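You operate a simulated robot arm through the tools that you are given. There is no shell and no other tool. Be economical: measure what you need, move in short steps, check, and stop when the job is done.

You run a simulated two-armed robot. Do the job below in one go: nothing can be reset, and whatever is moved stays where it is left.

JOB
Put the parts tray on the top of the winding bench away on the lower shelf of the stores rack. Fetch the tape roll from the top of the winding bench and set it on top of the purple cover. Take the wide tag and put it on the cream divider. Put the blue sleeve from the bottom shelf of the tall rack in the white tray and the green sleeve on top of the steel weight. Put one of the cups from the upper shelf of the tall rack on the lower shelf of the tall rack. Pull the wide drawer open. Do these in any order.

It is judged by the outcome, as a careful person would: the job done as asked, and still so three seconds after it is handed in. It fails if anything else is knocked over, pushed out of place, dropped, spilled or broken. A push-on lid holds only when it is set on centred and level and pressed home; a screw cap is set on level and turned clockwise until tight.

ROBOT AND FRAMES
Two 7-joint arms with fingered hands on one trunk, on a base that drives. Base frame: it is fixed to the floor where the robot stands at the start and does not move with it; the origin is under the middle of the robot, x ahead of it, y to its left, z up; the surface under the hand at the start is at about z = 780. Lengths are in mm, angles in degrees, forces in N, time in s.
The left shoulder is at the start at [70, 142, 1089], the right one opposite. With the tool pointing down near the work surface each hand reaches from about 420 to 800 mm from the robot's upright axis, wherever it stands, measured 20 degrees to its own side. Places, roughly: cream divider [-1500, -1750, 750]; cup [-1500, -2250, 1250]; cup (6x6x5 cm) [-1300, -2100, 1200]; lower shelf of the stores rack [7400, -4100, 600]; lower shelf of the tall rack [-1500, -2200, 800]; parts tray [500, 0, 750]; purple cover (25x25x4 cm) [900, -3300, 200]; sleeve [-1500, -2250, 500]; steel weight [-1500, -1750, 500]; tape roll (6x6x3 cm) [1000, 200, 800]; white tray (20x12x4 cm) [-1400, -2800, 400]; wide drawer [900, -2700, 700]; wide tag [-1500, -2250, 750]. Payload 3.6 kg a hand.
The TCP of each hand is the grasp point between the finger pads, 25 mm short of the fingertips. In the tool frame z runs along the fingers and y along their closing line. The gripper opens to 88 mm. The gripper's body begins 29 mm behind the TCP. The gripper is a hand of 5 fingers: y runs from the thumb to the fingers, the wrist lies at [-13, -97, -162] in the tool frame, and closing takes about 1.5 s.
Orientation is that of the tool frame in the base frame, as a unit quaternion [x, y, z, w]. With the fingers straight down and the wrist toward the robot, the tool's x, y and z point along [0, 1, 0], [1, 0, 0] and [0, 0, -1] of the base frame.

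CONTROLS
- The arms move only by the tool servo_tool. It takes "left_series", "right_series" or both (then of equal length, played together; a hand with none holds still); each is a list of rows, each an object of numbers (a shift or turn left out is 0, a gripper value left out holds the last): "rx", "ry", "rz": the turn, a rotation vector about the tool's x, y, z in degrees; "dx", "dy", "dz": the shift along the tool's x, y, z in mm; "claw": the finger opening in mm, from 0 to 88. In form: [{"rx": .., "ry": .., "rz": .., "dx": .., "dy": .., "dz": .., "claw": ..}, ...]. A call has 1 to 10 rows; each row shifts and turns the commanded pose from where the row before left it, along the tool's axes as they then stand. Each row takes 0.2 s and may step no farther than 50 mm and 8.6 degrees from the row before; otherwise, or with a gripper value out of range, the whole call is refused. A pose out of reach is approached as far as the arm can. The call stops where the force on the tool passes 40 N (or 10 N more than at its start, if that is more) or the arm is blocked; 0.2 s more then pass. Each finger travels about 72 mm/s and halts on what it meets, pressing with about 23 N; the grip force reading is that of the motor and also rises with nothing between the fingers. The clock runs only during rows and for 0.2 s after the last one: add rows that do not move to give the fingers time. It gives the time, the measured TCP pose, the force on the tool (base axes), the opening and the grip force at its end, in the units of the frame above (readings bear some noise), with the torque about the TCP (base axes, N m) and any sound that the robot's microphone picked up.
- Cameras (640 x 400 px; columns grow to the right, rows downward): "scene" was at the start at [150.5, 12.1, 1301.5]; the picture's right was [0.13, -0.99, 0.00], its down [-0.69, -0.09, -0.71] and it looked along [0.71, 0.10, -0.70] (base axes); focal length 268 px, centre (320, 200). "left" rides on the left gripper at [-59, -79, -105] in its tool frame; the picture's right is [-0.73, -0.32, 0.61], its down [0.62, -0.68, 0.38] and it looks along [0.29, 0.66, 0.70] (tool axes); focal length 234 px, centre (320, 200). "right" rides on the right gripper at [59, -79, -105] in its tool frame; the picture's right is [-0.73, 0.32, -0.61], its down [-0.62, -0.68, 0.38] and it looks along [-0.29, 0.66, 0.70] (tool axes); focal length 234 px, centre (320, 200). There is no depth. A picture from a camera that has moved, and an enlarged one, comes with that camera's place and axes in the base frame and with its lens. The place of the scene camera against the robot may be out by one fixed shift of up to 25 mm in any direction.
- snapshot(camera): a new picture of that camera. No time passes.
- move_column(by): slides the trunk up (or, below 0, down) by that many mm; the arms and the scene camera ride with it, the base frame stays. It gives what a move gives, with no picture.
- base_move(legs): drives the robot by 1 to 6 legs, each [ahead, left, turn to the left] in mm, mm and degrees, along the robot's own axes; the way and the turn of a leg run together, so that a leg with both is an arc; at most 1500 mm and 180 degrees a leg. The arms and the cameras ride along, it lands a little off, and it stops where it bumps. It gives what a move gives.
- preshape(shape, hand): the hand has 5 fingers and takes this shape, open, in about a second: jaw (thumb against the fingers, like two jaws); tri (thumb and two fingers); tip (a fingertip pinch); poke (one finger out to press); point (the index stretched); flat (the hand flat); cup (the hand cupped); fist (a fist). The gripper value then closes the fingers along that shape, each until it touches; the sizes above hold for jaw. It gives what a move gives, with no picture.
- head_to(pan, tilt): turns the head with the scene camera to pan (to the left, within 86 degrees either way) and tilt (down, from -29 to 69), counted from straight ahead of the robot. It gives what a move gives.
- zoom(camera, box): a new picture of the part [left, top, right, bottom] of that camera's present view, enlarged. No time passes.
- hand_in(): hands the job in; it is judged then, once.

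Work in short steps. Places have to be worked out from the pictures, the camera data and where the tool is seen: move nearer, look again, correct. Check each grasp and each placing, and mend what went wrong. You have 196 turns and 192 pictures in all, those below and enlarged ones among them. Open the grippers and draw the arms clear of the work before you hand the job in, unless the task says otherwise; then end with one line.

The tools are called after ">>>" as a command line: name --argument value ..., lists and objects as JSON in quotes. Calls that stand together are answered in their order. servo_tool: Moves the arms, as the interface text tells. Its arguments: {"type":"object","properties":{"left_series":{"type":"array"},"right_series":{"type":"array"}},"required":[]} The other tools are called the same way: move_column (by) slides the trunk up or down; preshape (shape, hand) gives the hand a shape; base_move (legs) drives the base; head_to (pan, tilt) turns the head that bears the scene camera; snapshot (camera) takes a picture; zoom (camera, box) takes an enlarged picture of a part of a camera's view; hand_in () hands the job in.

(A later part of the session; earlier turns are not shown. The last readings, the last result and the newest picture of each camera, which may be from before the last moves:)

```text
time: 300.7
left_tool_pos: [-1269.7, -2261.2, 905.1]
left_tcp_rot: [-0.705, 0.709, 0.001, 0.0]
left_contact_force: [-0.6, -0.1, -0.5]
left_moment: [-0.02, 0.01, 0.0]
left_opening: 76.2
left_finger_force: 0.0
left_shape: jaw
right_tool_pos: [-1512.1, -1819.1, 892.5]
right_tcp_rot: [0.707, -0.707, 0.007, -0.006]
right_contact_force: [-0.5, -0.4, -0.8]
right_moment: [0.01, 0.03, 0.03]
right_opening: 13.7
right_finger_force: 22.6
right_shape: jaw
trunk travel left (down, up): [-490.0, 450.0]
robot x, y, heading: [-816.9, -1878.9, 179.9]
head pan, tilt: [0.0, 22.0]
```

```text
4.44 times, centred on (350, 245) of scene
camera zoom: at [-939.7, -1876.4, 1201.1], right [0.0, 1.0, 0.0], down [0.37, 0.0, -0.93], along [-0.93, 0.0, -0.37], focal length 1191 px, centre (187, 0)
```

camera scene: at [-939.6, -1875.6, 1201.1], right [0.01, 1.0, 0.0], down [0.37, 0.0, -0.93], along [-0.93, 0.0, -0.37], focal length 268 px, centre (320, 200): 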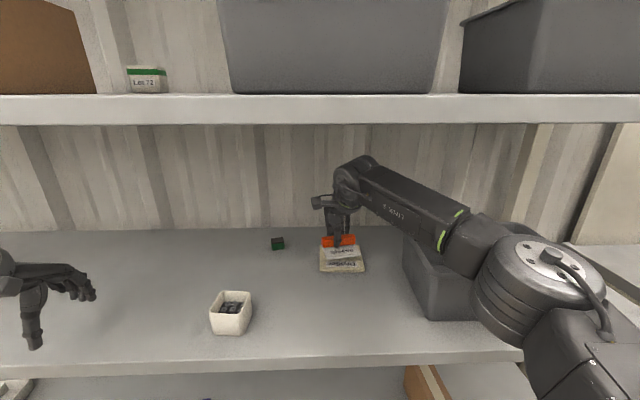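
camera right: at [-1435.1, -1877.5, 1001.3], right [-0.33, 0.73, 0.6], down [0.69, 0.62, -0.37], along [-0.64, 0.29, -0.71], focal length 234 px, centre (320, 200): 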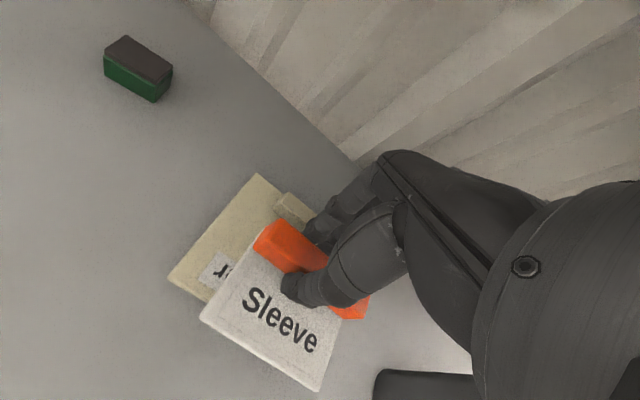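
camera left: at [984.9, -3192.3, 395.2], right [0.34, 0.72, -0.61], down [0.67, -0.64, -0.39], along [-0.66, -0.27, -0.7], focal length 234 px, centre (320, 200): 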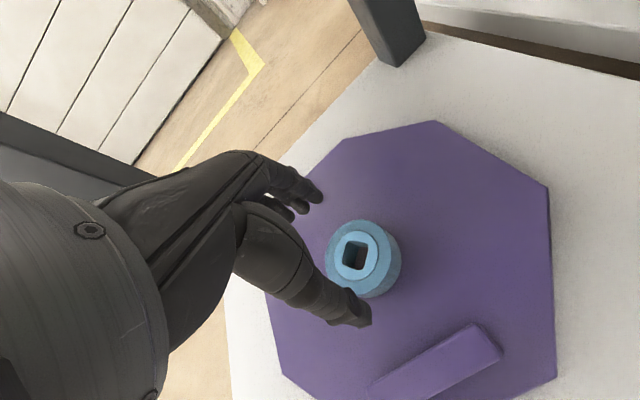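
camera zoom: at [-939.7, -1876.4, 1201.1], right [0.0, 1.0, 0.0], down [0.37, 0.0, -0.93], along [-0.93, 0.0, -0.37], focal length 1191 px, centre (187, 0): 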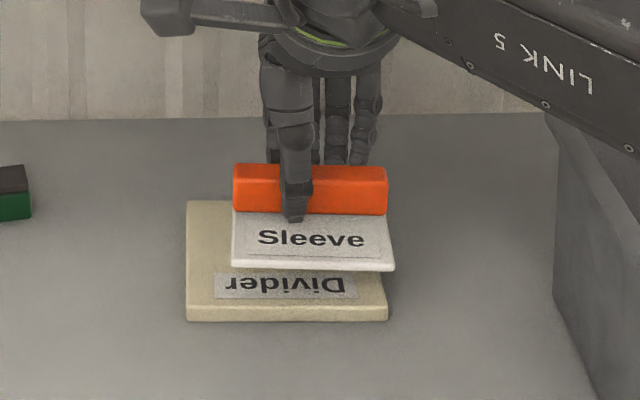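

I correct by 13 mm left and 9 mm back, then lower toward the divider.

>>> servo_tool --right_series '[{"dx": 13, "dy": 9}, {"dz": 15}, {"dz": 8}, {"dx": 0}]'

>>> snapshot --camera "right"

>>> zoom --camera "scene" --box '[280, 200, 420, 290]'

```text
time: 301.7
left_tool_pos: [-1268.6, -2259.1, 905.5]
left_tcp_rot: [-0.705, 0.709, 0.001, -0.001]
left_contact_force: [0.7, 0.6, 0.2]
left_moment: [0.0, 0.01, 0.01]
left_opening: 76.1
left_finger_force: 0.0
left_shape: jaw
right_tool_pos: [-1521.8, -1833.3, 869.2]
right_tcp_rot: [-0.706, 0.708, -0.006, 0.006]
right_contact_force: [0.6, 0.0, 0.3]
right_moment: [0.01, 0.06, -0.01]
right_opening: 13.7
right_finger_force: 23.0
right_shape: jaw
trunk travel left (down, up): [-490.0, 450.0]
robot x, y, heading: [-817.6, -1876.9, 179.6]
head pan, tilt: [0.0, 22.0]
```

```text
75 pictures are left
camera right: at [-1444.2, -1889.9, 977.7], right [-0.33, 0.73, 0.6], down [0.69, 0.62, -0.37], along [-0.64, 0.29, -0.71], focal length 234 px, centre (320, 200)
```

right: 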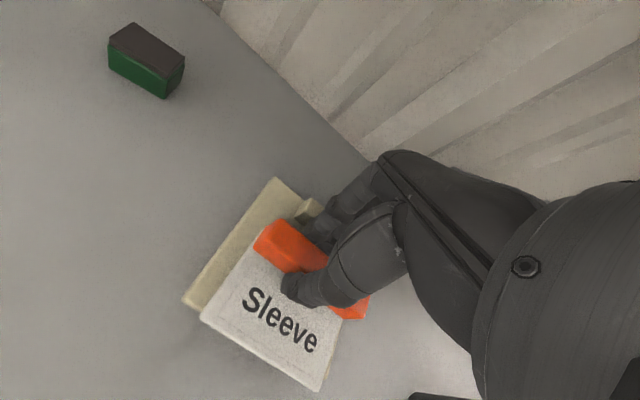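

```text
4.44 times, centred on (350, 245) of scene
camera zoom: at [-939.5, -1876.0, 1201.1], right [0.01, 1.0, 0.0], down [0.37, 0.0, -0.93], along [-0.93, 0.0, -0.37], focal length 1191 px, centre (187, 0)
```

zoom: 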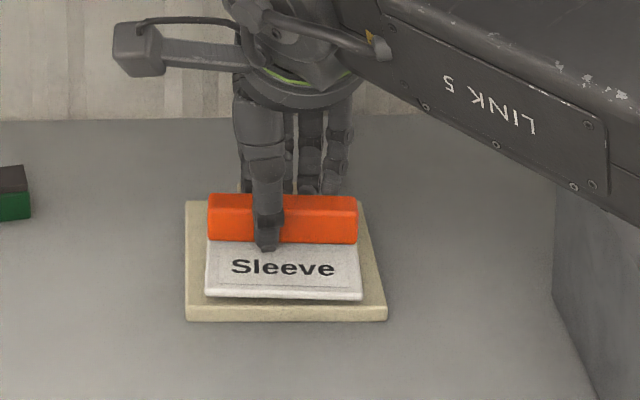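

Well placed. I lower in small steps to contact.

>>> servo_tool --right_series '[{"dz": 4}, {"dz": 3}, {"dz": 3}, {"dx": 0}]'

```text
time: 302.7
left_tool_pos: [-1270.0, -2261.7, 903.4]
left_tcp_rot: [-0.706, 0.709, 0.002, 0.0]
left_contact_force: [-0.3, -0.5, -0.4]
left_moment: [0.01, 0.0, 0.0]
left_opening: 76.1
left_finger_force: 0.2
left_shape: jaw
right_tool_pos: [-1522.9, -1833.5, 861.1]
right_tcp_rot: [-0.707, 0.707, -0.006, 0.005]
right_contact_force: [1.7, 0.6, 0.4]
right_moment: [-0.02, 0.0, 0.02]
right_opening: 13.7
right_finger_force: 23.2
right_shape: jaw
trunk travel left (down, up): [-490.0, 450.0]
robot x, y, heading: [-814.3, -1878.3, 179.8]
head pan, tilt: [0.0, 22.0]
```

>>> servo_tool --right_series '[{"dz": 2}, {"dz": 2}, {"dx": 0}]'

>>> zoom --camera "scene" --box '[280, 200, 420, 290]'

```text
time: 303.5
left_tool_pos: [-1267.2, -2260.9, 905.9]
left_tcp_rot: [-0.705, 0.709, 0.002, -0.001]
left_contact_force: [0.0, -0.9, 0.0]
left_moment: [-0.02, 0.01, 0.01]
left_opening: 75.8
left_finger_force: 0.1
left_shape: jaw
right_tool_pos: [-1521.3, -1833.0, 860.2]
right_tcp_rot: [-0.707, 0.708, -0.005, 0.004]
right_contact_force: [-6.9, -0.2, 22.1]
right_moment: [-0.08, -0.53, 0.08]
right_opening: 13.9
right_finger_force: 23.4
right_shape: jaw
trunk travel left (down, up): [-490.0, 450.0]
robot x, y, heading: [-815.8, -1875.6, 179.8]
head pan, tilt: [0.0, 22.0]
```

```text
4.44 times, centred on (350, 245) of scene
camera zoom: at [-937.0, -1876.4, 1201.7], right [0.01, 1.0, 0.0], down [0.37, 0.0, -0.93], along [-0.93, 0.0, -0.37], focal length 1191 px, centre (187, 0)
```

zoom: 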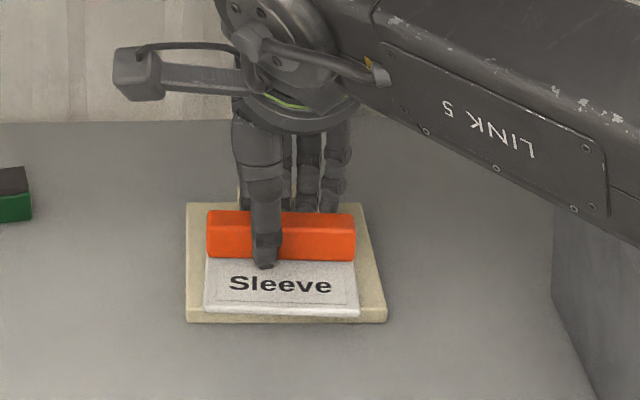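

Contact (22 N) and the tag lies on the divider. I ease up, open slightly and lift.

>>> servo_tool --right_series '[{"dz": -1}, {"claw": 26}, {"dx": 0}, {"dx": 0}, {"dx": 0}, {"dz": -10}, {"dz": -15}, {"dz": -15}, {"dx": 0}]'

>>> snapshot --camera "right"

>>> zoom --camera "scene" --box '[280, 200, 420, 290]'

```text
time: 305.5
left_tool_pos: [-1269.0, -2260.4, 904.6]
left_tcp_rot: [-0.705, 0.709, 0.001, 0.0]
left_contact_force: [-0.2, 0.4, -0.1]
left_moment: [0.01, 0.0, 0.0]
left_opening: 75.9
left_finger_force: 0.0
left_shape: jaw
right_tool_pos: [-1522.5, -1833.0, 897.7]
right_tcp_rot: [-0.707, 0.707, -0.007, 0.006]
right_contact_force: [0.0, -1.0, 0.3]
right_moment: [0.01, 0.0, -0.01]
right_opening: 25.7
right_finger_force: 0.0
right_shape: jaw
trunk travel left (down, up): [-490.0, 450.0]
robot x, y, heading: [-816.3, -1875.8, 179.7]
head pan, tilt: [0.0, 22.0]
```

```text
72 pictures are left
camera right: at [-1444.8, -1890.1, 1004.2], right [-0.33, 0.73, 0.6], down [0.69, 0.62, -0.37], along [-0.64, 0.29, -0.71], focal length 234 px, centre (320, 200)
```

right: 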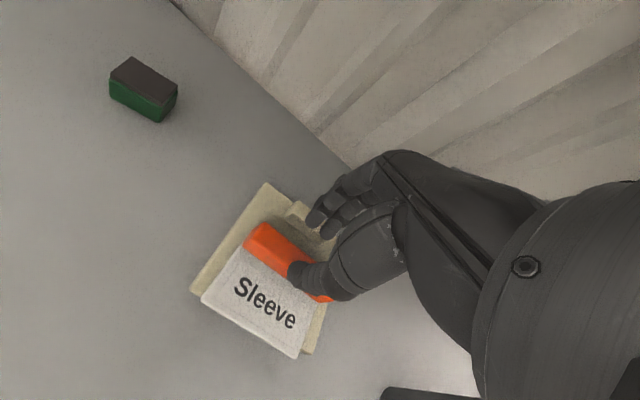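

```text
4.44 times, centred on (350, 245) of scene
camera zoom: at [-939.4, -1876.1, 1201.1], right [0.01, 1.0, 0.0], down [0.37, 0.0, -0.93], along [-0.93, 0.0, -0.37], focal length 1191 px, centre (187, 0)
```

zoom: 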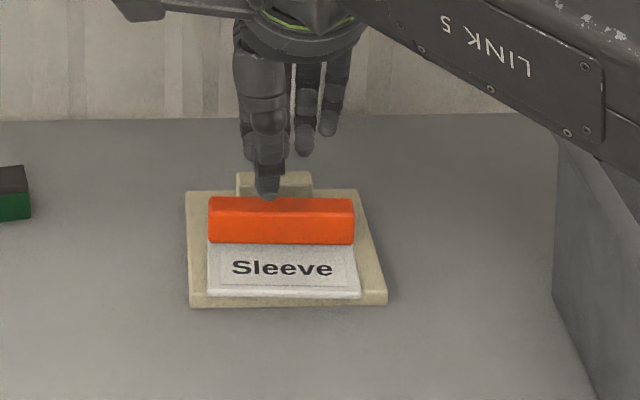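

The tag lies squarely on the divider. Now the sleeves: I back out, shift to y≈-2350 and lower the trunk to see the bottom shelf.

>>> base_move --legs '[[-330, 0, 0], [0, 475, 0]]'

>>> move_column --by -300

>>> head_to --pan 0 --tilt 32

>>> snapshot --camera "scene"

```text
time: 310.1
left_tool_pos: [-926.3, -2747.5, 902.8]
left_tcp_rot: [0.709, -0.705, -0.001, 0.0]
left_contact_force: [0.7, -1.3, 0.8]
left_moment: [0.0, -0.02, -0.02]
left_opening: 75.8
left_finger_force: 0.0
left_shape: jaw
right_tool_pos: [-1185.2, -2320.4, 897.7]
right_tcp_rot: [0.71, -0.704, 0.007, -0.006]
right_contact_force: [-0.2, -0.6, 0.2]
right_moment: [0.0, 0.0, -0.02]
right_opening: 26.0
right_finger_force: 0.0
right_shape: jaw
trunk travel left (down, up): [-490.0, 450.0]
robot x, y, heading: [-482.6, -2357.3, -179.7]
head pan, tilt: [0.0, 22.0]
```

```text
time: 313.1
left_tool_pos: [-927.6, -2746.8, 604.5]
left_tcp_rot: [0.709, -0.706, 0.0, 0.0]
left_contact_force: [-0.7, -0.7, 0.6]
left_moment: [0.03, -0.01, 0.0]
left_opening: 76.1
left_finger_force: 0.0
left_shape: jaw
right_tool_pos: [-1186.7, -2321.3, 596.6]
right_tcp_rot: [0.71, -0.704, 0.006, -0.006]
right_contact_force: [-1.2, -0.1, 0.6]
right_moment: [-0.02, 0.02, 0.0]
right_opening: 25.8
right_finger_force: 0.0
right_shape: jaw
trunk travel left (down, up): [-190.0, 750.0]
robot x, y, heading: [-480.6, -2361.1, -179.5]
head pan, tilt: [0.0, 22.0]
```

```text
time: 313.9
left_tool_pos: [-926.1, -2746.7, 604.7]
left_tcp_rot: [0.709, -0.705, -0.001, 0.001]
left_contact_force: [-0.1, -0.5, -0.5]
left_moment: [0.01, 0.0, 0.05]
left_opening: 75.9
left_finger_force: 0.0
left_shape: jaw
right_tool_pos: [-1186.0, -2320.9, 596.0]
right_tcp_rot: [0.71, -0.704, 0.007, -0.005]
right_contact_force: [0.0, 0.6, 0.5]
right_moment: [0.0, 0.01, 0.0]
right_opening: 25.5
right_finger_force: 0.0
right_shape: jaw
trunk travel left (down, up): [-190.0, 750.0]
robot x, y, heading: [-481.8, -2360.1, -179.7]
head pan, tilt: [0.0, 32.0]
```

```text
70 pictures are left
camera scene: at [-599.0, -2358.6, 885.2], right [-0.01, 1.0, 0.0], down [0.53, 0.0, -0.85], along [-0.85, -0.01, -0.53], focal length 268 px, centre (320, 200)
```

scene: 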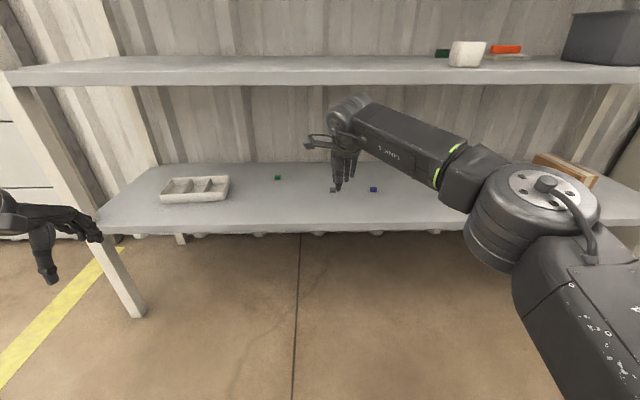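

Blue sleeve ≈[-1411, -2182], green ≈[-1492, -2529]. I lower both hands to z≈505, line each up with its sleeve, and drive 190 mm forward.

>>> servo_tool --right_series '[{"dz": 30, "claw": 50}, {"dz": 30}, {"dz": 30}, {"dx": -45}, {"dx": -45}, {"dx": -48}]' --left_series '[{"dz": 33, "claw": 50, "dx": -35}, {"dz": 33, "dx": -35}, {"dz": 33, "dx": -35}, {"dx": -38}, {"dx": -38}, {"dx": -38}]'

>>> base_move --legs '[[190, 0, 0]]'

>>> snapshot --camera "right"

>>> snapshot --camera "left"

>>> snapshot --camera "scene"

```text
time: 315.3
left_tool_pos: [-928.6, -2525.2, 507.4]
left_tcp_rot: [0.709, -0.705, -0.002, -0.001]
left_contact_force: [0.4, 0.5, 0.2]
left_moment: [0.0, 0.02, -0.03]
left_opening: 50.2
left_finger_force: 0.0
left_shape: jaw
right_tool_pos: [-1186.6, -2180.9, 506.3]
right_tcp_rot: [0.711, -0.703, 0.007, -0.006]
right_contact_force: [0.5, 0.0, 0.3]
right_moment: [0.0, -0.02, -0.02]
right_opening: 49.8
right_finger_force: 0.0
right_shape: jaw
trunk travel left (down, up): [-190.0, 750.0]
robot x, y, heading: [-476.6, -2358.4, -179.4]
head pan, tilt: [0.0, 32.0]
```

```text
time: 316.8
left_tool_pos: [-1116.8, -2529.3, 507.3]
left_tcp_rot: [0.711, -0.704, -0.001, 0.0]
left_contact_force: [0.0, 0.4, 0.0]
left_moment: [0.02, -0.02, -0.01]
left_opening: 50.4
left_finger_force: 0.1
left_shape: jaw
right_tool_pos: [-1375.9, -2183.5, 505.3]
right_tcp_rot: [0.712, -0.702, 0.007, -0.005]
right_contact_force: [-0.1, -0.1, -0.7]
right_moment: [0.04, -0.02, -0.03]
right_opening: 49.8
right_finger_force: 0.1
right_shape: jaw
trunk travel left (down, up): [-190.0, 750.0]
robot x, y, heading: [-669.4, -2358.1, -179.5]
head pan, tilt: [0.0, 32.0]
```

```text
69 pictures are left
camera right: at [-1297.5, -2241.9, 613.2], right [-0.34, 0.72, 0.6], down [0.68, 0.63, -0.37], along [-0.65, 0.28, -0.71], focal length 234 px, centre (320, 200)
```

right: 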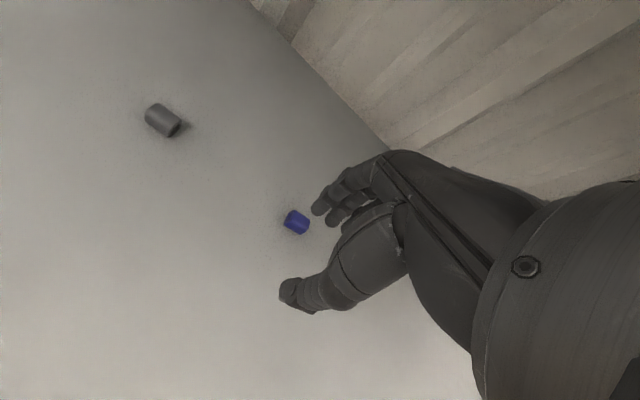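

```text
68 pictures are left
camera left: at [-1038.2, -2470.8, 612.4], right [0.32, 0.73, -0.61], down [0.69, -0.62, -0.39], along [-0.65, -0.29, -0.7], focal length 234 px, centre (320, 200)
```

left: 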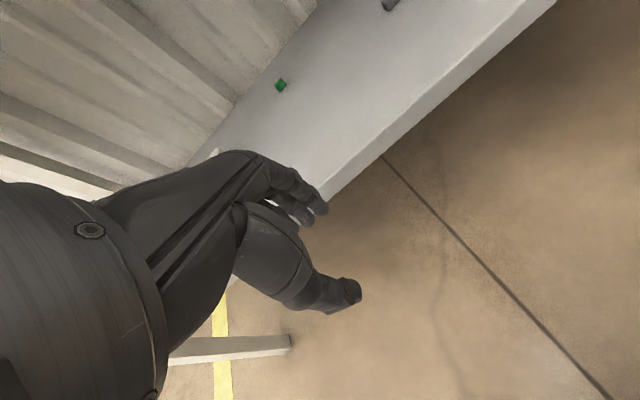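

```text
67 pictures are left
camera scene: at [-788.7, -2360.6, 885.1], right [-0.01, 1.0, 0.0], down [0.53, 0.01, -0.85], along [-0.85, -0.01, -0.53], focal length 268 px, centre (320, 200)
```

scene: 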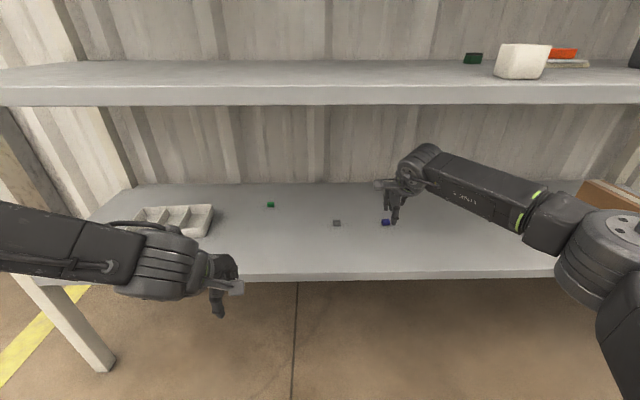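

Blue sleeve is at ≈[-1420, -2180], axis along y. I drive 80 mm closer, set the right hand over it at z≈465.

>>> base_move --legs '[[80, 0, -0.4]]'

>>> servo_tool --right_series '[{"dy": -34, "dz": 15}, {"dz": 20}, {"dx": 0}]'

>>> snapshot --camera "right"

```text
time: 317.9
left_tool_pos: [-1197.9, -2527.1, 506.4]
left_tcp_rot: [0.708, -0.706, -0.001, -0.001]
left_contact_force: [0.4, -0.1, 0.1]
left_moment: [0.0, 0.03, -0.01]
left_opening: 50.0
left_finger_force: 0.0
left_shape: jaw
right_tool_pos: [-1454.7, -2181.9, 504.9]
right_tcp_rot: [0.709, -0.705, 0.006, -0.006]
right_contact_force: [0.4, 0.0, 0.2]
right_moment: [0.02, 0.0, -0.01]
right_opening: 49.5
right_finger_force: 0.0
right_shape: jaw
trunk travel left (down, up): [-190.0, 750.0]
robot x, y, heading: [-748.9, -2356.4, -179.6]
head pan, tilt: [0.0, 32.0]
```

```text
time: 318.7
left_tool_pos: [-1197.7, -2528.3, 507.0]
left_tcp_rot: [0.708, -0.706, -0.002, 0.0]
left_contact_force: [-0.4, -0.1, 0.3]
left_moment: [-0.02, -0.01, -0.02]
left_opening: 50.1
left_finger_force: 0.1
left_shape: jaw
right_tool_pos: [-1419.9, -2181.1, 471.7]
right_tcp_rot: [0.709, -0.705, 0.007, -0.005]
right_contact_force: [-0.4, 0.6, -0.1]
right_moment: [0.02, 0.0, 0.02]
right_opening: 49.8
right_finger_force: 0.1
right_shape: jaw
trunk travel left (down, up): [-190.0, 750.0]
robot x, y, heading: [-745.3, -2363.2, -179.8]
head pan, tilt: [0.0, 32.0]
```

```text
66 pictures are left
camera right: at [-1341.7, -2239.0, 579.1], right [-0.34, 0.72, 0.6], down [0.68, 0.63, -0.37], along [-0.65, 0.28, -0.71], focal length 234 px, centre (320, 200)
```

right: 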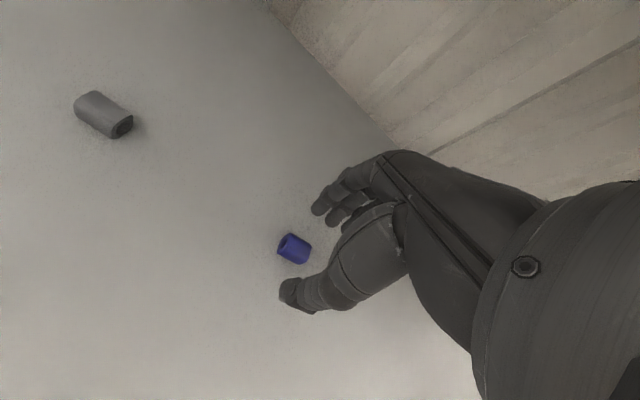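

Triangulated: blue sleeve at [-1424, -2181, 429]. I descend so the fingertips straddle it and check.

>>> servo_tool --right_series '[{"dy": 4, "dz": 12}, {"dz": 9}, {"dx": 0}]'

>>> zoom --camera "right" --box '[200, 150, 440, 350]'

```text
time: 319.5
left_tool_pos: [-1198.5, -2527.2, 507.1]
left_tcp_rot: [0.708, -0.706, -0.001, 0.0]
left_contact_force: [-0.9, -0.2, -0.1]
left_moment: [0.02, 0.02, 0.02]
left_opening: 50.2
left_finger_force: 0.1
left_shape: jaw
right_tool_pos: [-1423.6, -2182.3, 450.3]
right_tcp_rot: [0.709, -0.705, 0.006, -0.005]
right_contact_force: [-0.1, -0.7, -0.2]
right_moment: [-0.02, -0.01, -0.04]
right_opening: 49.7
right_finger_force: 0.1
right_shape: jaw
trunk travel left (down, up): [-190.0, 750.0]
robot x, y, heading: [-747.4, -2363.5, -180.0]
head pan, tilt: [0.0, 32.0]
```

```text
2.00 times, centred on (320, 250) of right
camera zoom: at [-1345.8, -2239.2, 558.4], right [-0.34, 0.72, 0.6], down [0.68, 0.63, -0.37], along [-0.65, 0.28, -0.71], focal length 468 px, centre (320, 100)
```

zoom: 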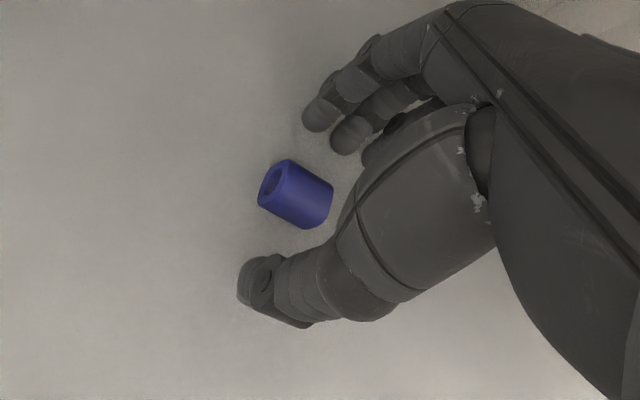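

The sleeve is at the fingertip centre. I lower 3 mm more and close.

>>> servo_tool --right_series '[{"dz": 3, "dx": -2}, {"claw": 0}, {"dx": 0}, {"dx": 0}, {"dx": 0}, {"dx": 0}, {"dx": 0}]'

>>> zoom --camera "right" --box '[200, 150, 440, 350]'

```text
time: 321.1
left_tool_pos: [-1198.1, -2527.5, 506.2]
left_tcp_rot: [0.708, -0.706, -0.001, 0.0]
left_contact_force: [0.3, 0.1, 0.3]
left_moment: [0.03, -0.02, 0.0]
left_opening: 50.2
left_finger_force: 0.0
left_shape: jaw
right_tool_pos: [-1422.4, -2179.8, 448.5]
right_tcp_rot: [0.709, -0.705, 0.006, -0.005]
right_contact_force: [0.6, 0.1, 2.2]
right_moment: [0.07, -0.01, -0.05]
right_opening: 9.9
right_finger_force: 22.7
right_shape: jaw
trunk travel left (down, up): [-190.0, 750.0]
robot x, y, heading: [-747.2, -2362.8, -180.0]
head pan, tilt: [0.0, 32.0]
```

```text
2.00 times, centred on (320, 250) of right
camera zoom: at [-1345.0, -2236.7, 555.8], right [-0.34, 0.72, 0.6], down [0.68, 0.63, -0.37], along [-0.65, 0.28, -0.71], focal length 468 px, centre (320, 100)
```

zoom: 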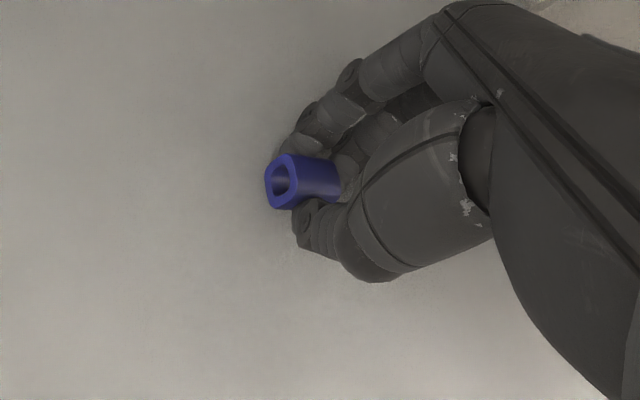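

It's pinched. I lift it, and meanwhile advance the left hand toward the green sleeve.

>>> servo_tool --right_series '[{"dz": -10}, {"dz": -15}, {"dz": -25}, {"dx": 0}, {"dx": 0}, {"dx": 0}, {"dx": 0}]' --left_series '[{"dx": 0}, {"dy": 40}, {"dy": 40}, {"dy": 40}, {"dy": 40}, {"dy": 40}, {"dx": 0}]'

>>> zoom --camera "right" --box '[200, 150, 440, 350]'

>>> snapshot --camera "left"

```text
time: 322.7
left_tool_pos: [-1391.6, -2532.7, 510.4]
left_tcp_rot: [0.709, -0.706, -0.001, -0.001]
left_contact_force: [-0.2, 0.3, 0.4]
left_moment: [-0.01, -0.02, -0.01]
left_opening: 50.4
left_finger_force: 0.0
left_shape: jaw
left hand out of reach, approached as far as the arm can: row 6
right_tool_pos: [-1424.9, -2179.3, 498.5]
right_tcp_rot: [0.709, -0.705, 0.007, -0.005]
right_contact_force: [0.8, 0.6, -0.1]
right_moment: [0.01, -0.03, 0.02]
right_opening: 9.3
right_finger_force: 23.1
right_shape: jaw
trunk travel left (down, up): [-190.0, 750.0]
robot x, y, heading: [-750.1, -2360.1, -179.9]
head pan, tilt: [0.0, 32.0]
```

```text
2.00 times, centred on (320, 250) of right
camera zoom: at [-1346.3, -2237.7, 606.9], right [-0.34, 0.72, 0.6], down [0.68, 0.63, -0.37], along [-0.65, 0.28, -0.71], focal length 468 px, centre (320, 100)
```

zoom: 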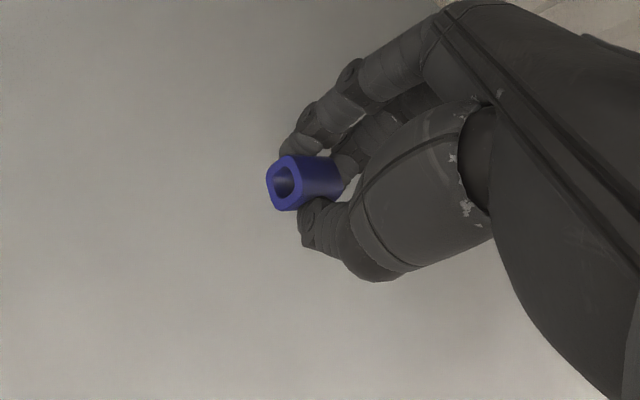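

```text
62 pictures are left
camera left: at [-1311.5, -2474.8, 616.5], right [0.32, 0.73, -0.61], down [0.68, -0.62, -0.39], along [-0.66, -0.29, -0.7], focal length 234 px, centre (320, 200)
```

left: 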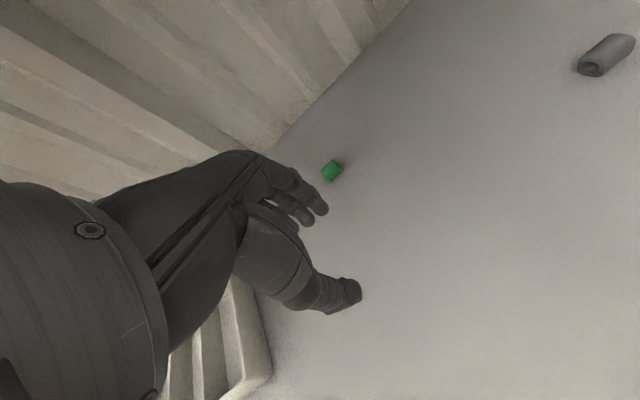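

Blue held. The green sleeve is at ≈[-1514, -2524], so I drive 115 mm further in (pulling the right hand back) and look.

>>> servo_tool --right_series '[{"dy": -40}, {"dy": -40}, {"dy": -35}, {"dx": 0}]'

>>> base_move --legs '[[115, 0, 0]]'

>>> servo_tool --left_series '[{"dz": 20, "dx": -6}, {"dz": 15}, {"dx": 0}]'

>>> snapshot --camera "left"

```text
time: 323.7
left_tool_pos: [-1390.0, -2532.0, 511.7]
left_tcp_rot: [0.708, -0.706, -0.002, -0.001]
left_contact_force: [0.2, 0.3, -0.1]
left_moment: [0.04, 0.0, -0.01]
left_opening: 50.5
left_finger_force: 0.1
left_shape: jaw
right_tool_pos: [-1309.3, -2177.0, 499.3]
right_tcp_rot: [0.71, -0.704, 0.007, -0.006]
right_contact_force: [0.8, 0.1, 0.0]
right_moment: [0.0, 0.03, 0.03]
right_opening: 9.4
right_finger_force: 23.1
right_shape: jaw
trunk travel left (down, up): [-190.0, 750.0]
robot x, y, heading: [-748.2, -2361.0, -179.9]
head pan, tilt: [0.0, 32.0]
```

```text
time: 324.9
left_tool_pos: [-1507.5, -2533.8, 511.6]
left_tcp_rot: [0.708, -0.706, -0.003, 0.0]
left_contact_force: [-0.2, -0.2, 0.4]
left_moment: [0.05, -0.02, 0.01]
left_opening: 50.3
left_finger_force: 0.0
left_shape: jaw
right_tool_pos: [-1426.6, -2178.1, 501.2]
right_tcp_rot: [0.709, -0.705, 0.006, -0.005]
right_contact_force: [0.2, 0.7, -0.3]
right_moment: [-0.02, 0.01, 0.01]
right_opening: 9.0
right_finger_force: 22.3
right_shape: jaw
trunk travel left (down, up): [-190.0, 750.0]
robot x, y, heading: [-866.2, -2363.5, -179.9]
head pan, tilt: [0.0, 32.0]
```

```text
time: 325.7
left_tool_pos: [-1494.7, -2536.2, 481.6]
left_tcp_rot: [0.708, -0.706, -0.004, 0.0]
left_contact_force: [0.7, -0.3, 0.5]
left_moment: [0.01, -0.04, 0.0]
left_opening: 50.2
left_finger_force: 0.1
left_shape: jaw
left hand out of reach, approached as far as the arm can: row 1, 2
right_tool_pos: [-1425.1, -2177.4, 499.9]
right_tcp_rot: [0.709, -0.705, 0.006, -0.005]
right_contact_force: [-0.3, 0.2, -0.7]
right_moment: [-0.03, -0.02, 0.02]
right_opening: 9.4
right_finger_force: 22.7
right_shape: jaw
trunk travel left (down, up): [-190.0, 750.0]
robot x, y, heading: [-864.4, -2362.9, -179.7]
head pan, tilt: [0.0, 32.0]
```

```text
61 pictures are left
camera left: at [-1416.1, -2477.9, 587.1], right [0.32, 0.73, -0.61], down [0.68, -0.62, -0.39], along [-0.66, -0.29, -0.69], focal length 234 px, centre (320, 200)
```

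left: 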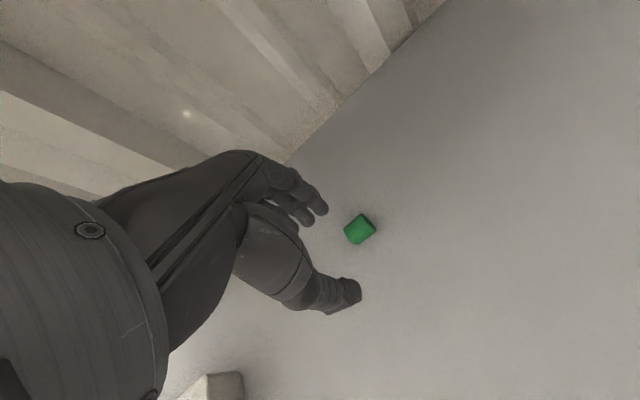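

Green sleeve confirmed at [-1514, -2523]; the left arm is at its reach limit, so I drive 40 mm more and zoom.

>>> base_move --legs '[[40, -10, 0]]'

>>> zoom --camera "left" --box '[240, 150, 480, 350]'

```text
time: 326.4
left_tool_pos: [-1495.0, -2537.6, 481.9]
left_tcp_rot: [0.71, -0.705, -0.002, 0.0]
left_contact_force: [-0.4, 0.1, -0.3]
left_moment: [-0.03, -0.02, -0.03]
left_opening: 50.3
left_finger_force: 0.0
left_shape: jaw
right_tool_pos: [-1427.8, -2177.9, 502.0]
right_tcp_rot: [0.711, -0.703, 0.007, -0.005]
right_contact_force: [-0.3, 0.0, 0.7]
right_moment: [0.0, 0.01, -0.01]
right_opening: 9.4
right_finger_force: 22.9
right_shape: jaw
trunk travel left (down, up): [-190.0, 750.0]
robot x, y, heading: [-866.6, -2360.8, -179.5]
head pan, tilt: [0.0, 32.0]
stopped in leg 1: the robot was blocked; the commanded pose is now the measured one
```

```text
2.00 times, centred on (360, 250) of left
camera zoom: at [-1416.9, -2478.8, 586.9], right [0.32, 0.73, -0.61], down [0.68, -0.62, -0.39], along [-0.66, -0.29, -0.69], focal length 468 px, centre (240, 100)
```

zoom: 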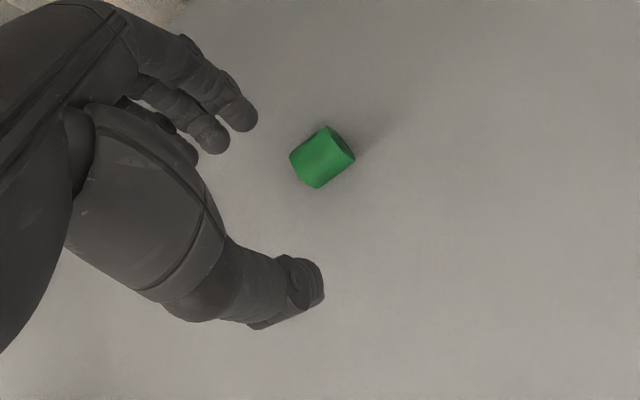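

The base is at its stop. Reach is better with the shoulder below the wrist, so I back out, raise both hands 190 mm, lower the trunk 190 mm, and re-enter.

>>> base_move --legs '[[-370, 0, 0]]'

>>> servo_tool --left_series '[{"dz": -45}, {"dz": -45}, {"dz": -45}, {"dz": -45}, {"dz": -8}, {"dx": 0}]' --right_series '[{"dz": -45}, {"dz": -45}, {"dz": -45}, {"dz": -45}, {"dz": -8}, {"dx": 0}]'

>>> move_column --by -185

>>> base_move --legs '[[350, 0, 0]]'

>>> snapshot --camera "left"

```text
time: 328.8
left_tool_pos: [-1129.8, -2531.9, 479.3]
left_tcp_rot: [-0.707, 0.708, 0.001, 0.001]
left_contact_force: [0.6, -0.7, 0.0]
left_moment: [-0.02, -0.02, -0.01]
left_opening: 50.4
left_finger_force: 0.1
left_shape: jaw
right_tool_pos: [-1057.0, -2173.1, 499.6]
right_tcp_rot: [0.708, -0.706, 0.007, -0.006]
right_contact_force: [0.0, 0.6, -0.2]
right_moment: [-0.03, 0.01, 0.01]
right_opening: 9.2
right_finger_force: 23.3
right_shape: jaw
trunk travel left (down, up): [-190.0, 750.0]
robot x, y, heading: [-494.4, -2356.7, 179.6]
head pan, tilt: [0.0, 32.0]
```

```text
time: 330.2
left_tool_pos: [-1128.1, -2530.4, 666.2]
left_tcp_rot: [-0.707, 0.708, 0.001, 0.002]
left_contact_force: [-0.2, -0.3, -0.1]
left_moment: [0.04, 0.01, -0.02]
left_opening: 50.4
left_finger_force: 0.1
left_shape: jaw
right_tool_pos: [-1061.1, -2171.0, 688.4]
right_tcp_rot: [0.708, -0.706, 0.007, -0.006]
right_contact_force: [0.0, 0.1, -0.3]
right_moment: [-0.03, 0.01, -0.01]
right_opening: 9.1
right_finger_force: 23.1
right_shape: jaw
trunk travel left (down, up): [-190.0, 750.0]
robot x, y, heading: [-494.0, -2362.8, 180.1]
head pan, tilt: [0.0, 32.0]
```

```text
time: 332.2
left_tool_pos: [-1128.8, -2530.0, 480.8]
left_tcp_rot: [-0.707, 0.708, 0.001, 0.001]
left_contact_force: [-0.6, -0.1, 0.6]
left_moment: [0.02, 0.01, 0.01]
left_opening: 50.3
left_finger_force: 0.0
left_shape: jaw
right_tool_pos: [-1062.1, -2172.7, 504.2]
right_tcp_rot: [0.707, -0.707, 0.007, -0.006]
right_contact_force: [0.6, 0.4, -0.2]
right_moment: [0.02, -0.03, 0.01]
right_opening: 9.6
right_finger_force: 22.6
right_shape: jaw
trunk travel left (down, up): [-5.0, 935.0]
robot x, y, heading: [-492.0, -2362.8, 180.0]
head pan, tilt: [0.0, 32.0]
```

```text
time: 334.5
left_tool_pos: [-1477.3, -2532.1, 480.2]
left_tcp_rot: [0.708, -0.707, -0.002, -0.002]
left_contact_force: [-0.4, 0.3, 0.0]
left_moment: [0.0, -0.01, 0.0]
left_opening: 50.6
left_finger_force: 0.1
left_shape: jaw
right_tool_pos: [-1409.2, -2173.0, 502.4]
right_tcp_rot: [0.709, -0.706, 0.007, -0.006]
right_contact_force: [-0.3, 0.6, 0.2]
right_moment: [-0.03, 0.0, -0.01]
right_opening: 9.4
right_finger_force: 23.2
right_shape: jaw
trunk travel left (down, up): [-5.0, 935.0]
robot x, y, heading: [-844.1, -2358.8, -179.7]
head pan, tilt: [0.0, 32.0]
```

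```text
59 pictures are left
camera left: at [-1397.4, -2474.2, 586.6], right [0.32, 0.73, -0.6], down [0.68, -0.62, -0.39], along [-0.66, -0.29, -0.7], focal length 234 px, centre (320, 200)
```

left: 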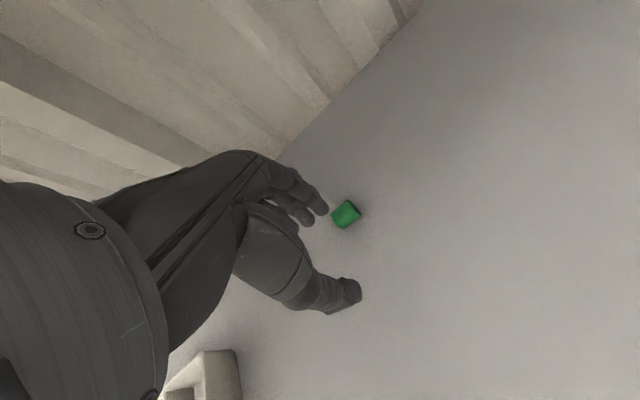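

Green is at [-1514, -2523], axis along y. I centre the left hand and descend part way.

>>> servo_tool --left_series '[{"dx": -9, "dy": 18}, {"dy": 18}, {"dz": 14}, {"dx": 0}]'

>>> zoom --camera "left" --box '[240, 150, 480, 350]'

```text
time: 335.5
left_tool_pos: [-1496.1, -2535.6, 461.5]
left_tcp_rot: [0.708, -0.706, -0.001, -0.001]
left_contact_force: [0.0, 0.1, 0.7]
left_moment: [0.0, -0.01, -0.01]
left_opening: 50.2
left_finger_force: 0.0
left_shape: jaw
left hand out of reach, approached as far as the arm can: row 1, 2
right_tool_pos: [-1410.1, -2173.0, 504.4]
right_tcp_rot: [0.708, -0.706, 0.008, -0.006]
right_contact_force: [0.1, 0.0, 0.1]
right_moment: [0.0, -0.02, 0.0]
right_opening: 9.6
right_finger_force: 23.5
right_shape: jaw
trunk travel left (down, up): [-5.0, 935.0]
robot x, y, heading: [-848.5, -2362.3, -180.0]
head pan, tilt: [0.0, 32.0]
```

```text
2.00 times, centred on (360, 250) of left
camera zoom: at [-1416.9, -2476.8, 567.8], right [0.32, 0.73, -0.6], down [0.68, -0.62, -0.39], along [-0.66, -0.29, -0.7], focal length 468 px, centre (240, 100)
```

zoom: 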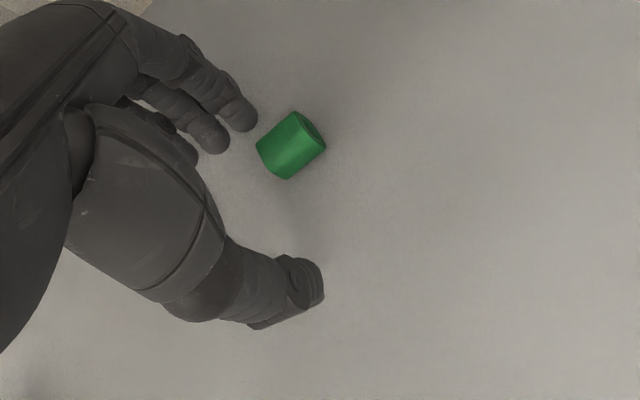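

Reach is limited at this sideways offset. I swing the left hand inward 90 mm and shift the base left 90 mm so the hand works nearer the midline.

>>> servo_tool --left_series '[{"dz": -20}, {"dx": -34}, {"dx": -34}, {"dx": -34}, {"dx": 0}]'

>>> base_move --legs '[[15, 92, 0]]'

>>> servo_tool --left_series '[{"dy": 10}, {"dz": 12}, {"dx": 0}]'

>>> zoom --camera "left" --box '[240, 150, 480, 350]'

```text
time: 336.7
left_tool_pos: [-1464.7, -2496.8, 472.8]
left_tcp_rot: [0.707, -0.707, -0.003, -0.001]
left_contact_force: [0.1, 0.9, -0.5]
left_moment: [-0.01, 0.02, -0.02]
left_opening: 50.0
left_finger_force: 0.1
left_shape: jaw
left hand out of reach, approached as far as the arm can: row 2, 3, 4
right_tool_pos: [-1409.4, -2173.4, 504.3]
right_tcp_rot: [0.708, -0.706, 0.008, -0.006]
right_contact_force: [0.3, -0.5, -0.1]
right_moment: [0.01, -0.03, -0.04]
right_opening: 9.2
right_finger_force: 22.6
right_shape: jaw
trunk travel left (down, up): [-5.0, 935.0]
robot x, y, heading: [-842.1, -2354.9, -179.9]
head pan, tilt: [0.0, 32.0]
```

```text
time: 337.8
left_tool_pos: [-1479.1, -2590.4, 474.0]
left_tcp_rot: [0.707, -0.707, -0.002, -0.002]
left_contact_force: [0.2, 0.5, 0.2]
left_moment: [0.05, -0.01, -0.03]
left_opening: 50.2
left_finger_force: 0.0
left_shape: jaw
right_tool_pos: [-1425.3, -2264.9, 503.2]
right_tcp_rot: [0.708, -0.706, 0.008, -0.007]
right_contact_force: [-0.3, 0.1, 0.1]
right_moment: [0.04, 0.03, 0.0]
right_opening: 9.3
right_finger_force: 22.9
right_shape: jaw
trunk travel left (down, up): [-5.0, 935.0]
robot x, y, heading: [-860.5, -2450.4, -180.0]
head pan, tilt: [0.0, 32.0]
```

```text
time: 338.6
left_tool_pos: [-1484.7, -2595.4, 460.4]
left_tcp_rot: [0.707, -0.707, -0.002, -0.001]
left_contact_force: [-0.1, 1.3, 0.1]
left_moment: [-0.02, 0.0, 0.02]
left_opening: 50.3
left_finger_force: 0.1
left_shape: jaw
left hand out of reach, approached as far as the arm can: row 1
right_tool_pos: [-1424.5, -2264.4, 502.1]
right_tcp_rot: [0.708, -0.707, 0.007, -0.007]
right_contact_force: [-0.9, 0.5, -0.3]
right_moment: [0.0, 0.01, -0.01]
right_opening: 9.1
right_finger_force: 22.6
right_shape: jaw
trunk travel left (down, up): [-5.0, 935.0]
robot x, y, heading: [-860.0, -2452.4, -180.0]
head pan, tilt: [0.0, 32.0]
```

```text
2.00 times, centred on (360, 250) of left
camera zoom: at [-1405.6, -2537.1, 566.0], right [0.32, 0.73, -0.6], down [0.68, -0.62, -0.39], along [-0.66, -0.29, -0.7], focal length 468 px, centre (240, 100)
```

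zoom: 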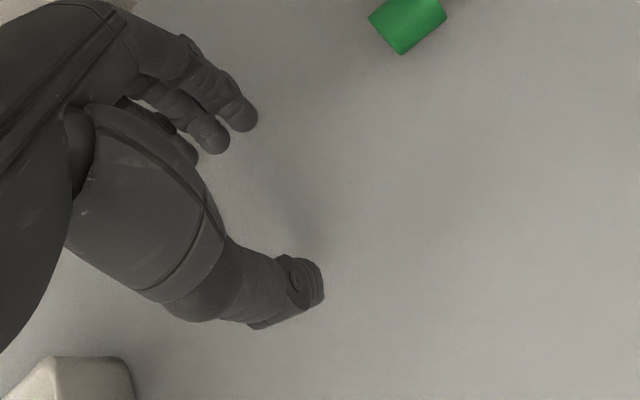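

Inward is worse; the reach grows with a larger outward offset. I raise the left hand, shift the base right 210 mm, and reach outward instead.

>>> servo_tool --left_series '[{"dz": -30, "dy": -20}, {"dx": 0}]'

>>> base_move --legs '[[0, -212, 0]]'

>>> servo_tool --left_series '[{"dx": 40, "dy": 5}, {"dx": 40, "dy": 5}, {"dx": 40, "dy": 10}, {"dx": 18, "dy": 15}, {"dy": 15}, {"dx": 0}]'

>>> snapshot --camera "left"

```text
time: 339.2
left_tool_pos: [-1465.9, -2595.5, 490.8]
left_tcp_rot: [-0.707, 0.707, 0.003, 0.001]
left_contact_force: [0.5, 0.6, 0.4]
left_moment: [-0.01, 0.02, 0.02]
left_opening: 50.2
left_finger_force: 0.1
left_shape: jaw
right_tool_pos: [-1424.8, -2265.9, 503.5]
right_tcp_rot: [0.708, -0.706, 0.007, -0.006]
right_contact_force: [0.0, -0.9, -0.4]
right_moment: [-0.05, -0.03, 0.03]
right_opening: 9.3
right_finger_force: 23.5
right_shape: jaw
trunk travel left (down, up): [-5.0, 935.0]
robot x, y, heading: [-859.4, -2446.6, -179.8]
head pan, tilt: [0.0, 32.0]
```

```text
time: 340.8
left_tool_pos: [-1465.5, -2384.1, 490.7]
left_tcp_rot: [0.707, -0.707, -0.003, -0.001]
left_contact_force: [-0.6, 0.6, -0.1]
left_moment: [0.01, 0.01, -0.01]
left_opening: 50.2
left_finger_force: 0.1
left_shape: jaw
right_tool_pos: [-1424.9, -2055.0, 503.3]
right_tcp_rot: [0.709, -0.705, 0.007, -0.007]
right_contact_force: [-0.6, -0.8, 0.2]
right_moment: [-0.01, -0.01, 0.0]
right_opening: 9.3
right_finger_force: 23.8
right_shape: jaw
trunk travel left (down, up): [-5.0, 935.0]
robot x, y, heading: [-860.6, -2238.3, -179.8]
head pan, tilt: [0.0, 32.0]
```

```text
time: 342.2
left_tool_pos: [-1515.4, -2524.8, 490.5]
left_tcp_rot: [0.708, -0.707, -0.003, -0.002]
left_contact_force: [1.1, -0.3, -0.3]
left_moment: [-0.02, 0.04, 0.04]
left_opening: 50.5
left_finger_force: 0.1
left_shape: jaw
right_tool_pos: [-1426.3, -2054.4, 503.1]
right_tcp_rot: [0.709, -0.705, 0.007, -0.006]
right_contact_force: [-0.2, 0.5, 0.1]
right_moment: [0.01, 0.0, 0.0]
right_opening: 9.3
right_finger_force: 22.5
right_shape: jaw
trunk travel left (down, up): [-5.0, 935.0]
robot x, y, heading: [-862.2, -2237.1, -180.1]
head pan, tilt: [0.0, 32.0]
```

```text
56 pictures are left
camera left: at [-1436.1, -2465.9, 595.7], right [0.32, 0.73, -0.6], down [0.68, -0.62, -0.39], along [-0.66, -0.29, -0.7], focal length 234 px, centre (320, 200)
```

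left: 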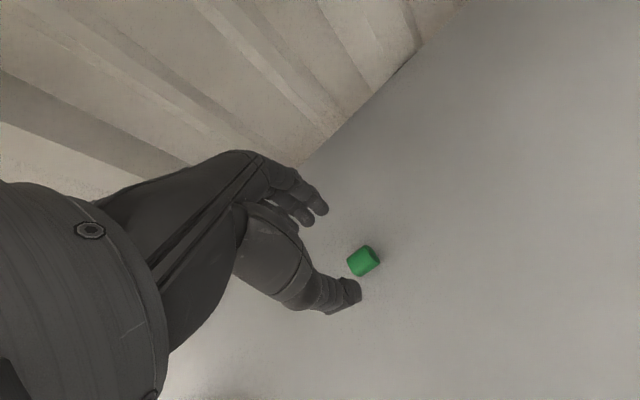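

Reached. The green sleeve is right at the centre; I descend and check.

>>> servo_tool --left_series '[{"dz": 20}, {"dz": 18}, {"dx": 0}]'

>>> zoom --camera "left" --box '[240, 150, 480, 350]'

```text
time: 343.0
left_tool_pos: [-1516.5, -2521.9, 451.6]
left_tcp_rot: [0.708, -0.706, -0.003, -0.002]
left_contact_force: [0.0, -0.2, -0.5]
left_moment: [0.0, 0.01, 0.0]
left_opening: 50.1
left_finger_force: 0.0
left_shape: jaw
right_tool_pos: [-1424.4, -2054.0, 503.6]
right_tcp_rot: [0.709, -0.705, 0.007, -0.006]
right_contact_force: [-0.2, -0.8, 0.0]
right_moment: [0.0, -0.04, 0.02]
right_opening: 9.3
right_finger_force: 22.5
right_shape: jaw
trunk travel left (down, up): [-5.0, 935.0]
robot x, y, heading: [-861.1, -2238.3, -179.7]
head pan, tilt: [0.0, 32.0]
```

```text
2.00 times, centred on (360, 250) of left
camera zoom: at [-1436.2, -2464.6, 557.0], right [0.32, 0.73, -0.6], down [0.68, -0.62, -0.39], along [-0.66, -0.29, -0.7], focal length 468 px, centre (240, 100)
```

zoom: 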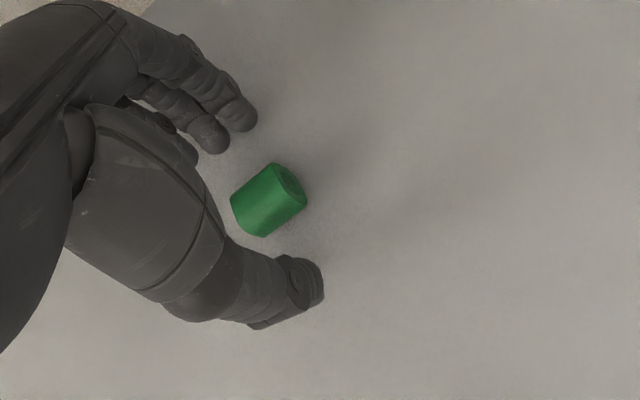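

Sleeve sits at the fingertip centre; lower 3 mm, close and lift.

>>> servo_tool --left_series '[{"dz": 3}, {"claw": 0}, {"dx": 0}, {"dx": 0}, {"dx": 0}, {"dx": 0}, {"dx": 0}, {"dz": -12}, {"dz": -25}, {"dx": 0}]'

>>> zoom --camera "left" --box '[240, 150, 480, 350]'

```text
time: 345.2
left_tool_pos: [-1514.5, -2522.2, 487.0]
left_tcp_rot: [0.707, -0.707, -0.003, -0.002]
left_contact_force: [-0.2, 0.5, -0.2]
left_moment: [-0.01, -0.05, 0.01]
left_opening: 10.8
left_finger_force: 23.1
left_shape: jaw
right_tool_pos: [-1425.2, -2054.1, 504.4]
right_tcp_rot: [0.709, -0.706, 0.007, -0.007]
right_contact_force: [-0.5, 0.4, 0.0]
right_moment: [0.01, -0.02, -0.02]
right_opening: 9.2
right_finger_force: 22.9
right_shape: jaw
trunk travel left (down, up): [-5.0, 935.0]
robot x, y, heading: [-858.0, -2240.0, -179.8]
head pan, tilt: [0.0, 32.0]
```

```text
2.00 times, centred on (360, 250) of left
camera zoom: at [-1435.9, -2464.4, 592.0], right [0.32, 0.73, -0.6], down [0.68, -0.62, -0.39], along [-0.66, -0.29, -0.7], focal length 468 px, centre (240, 100)
```

zoom: 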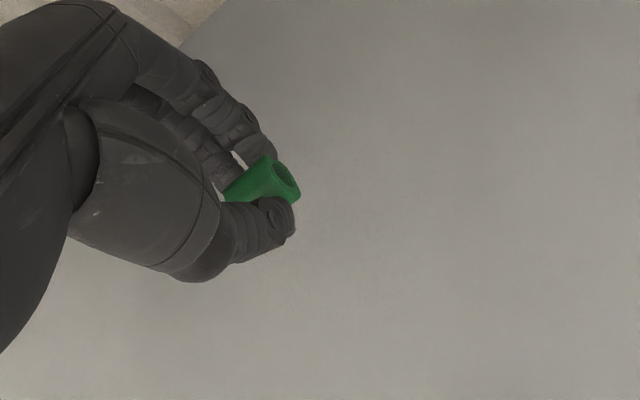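

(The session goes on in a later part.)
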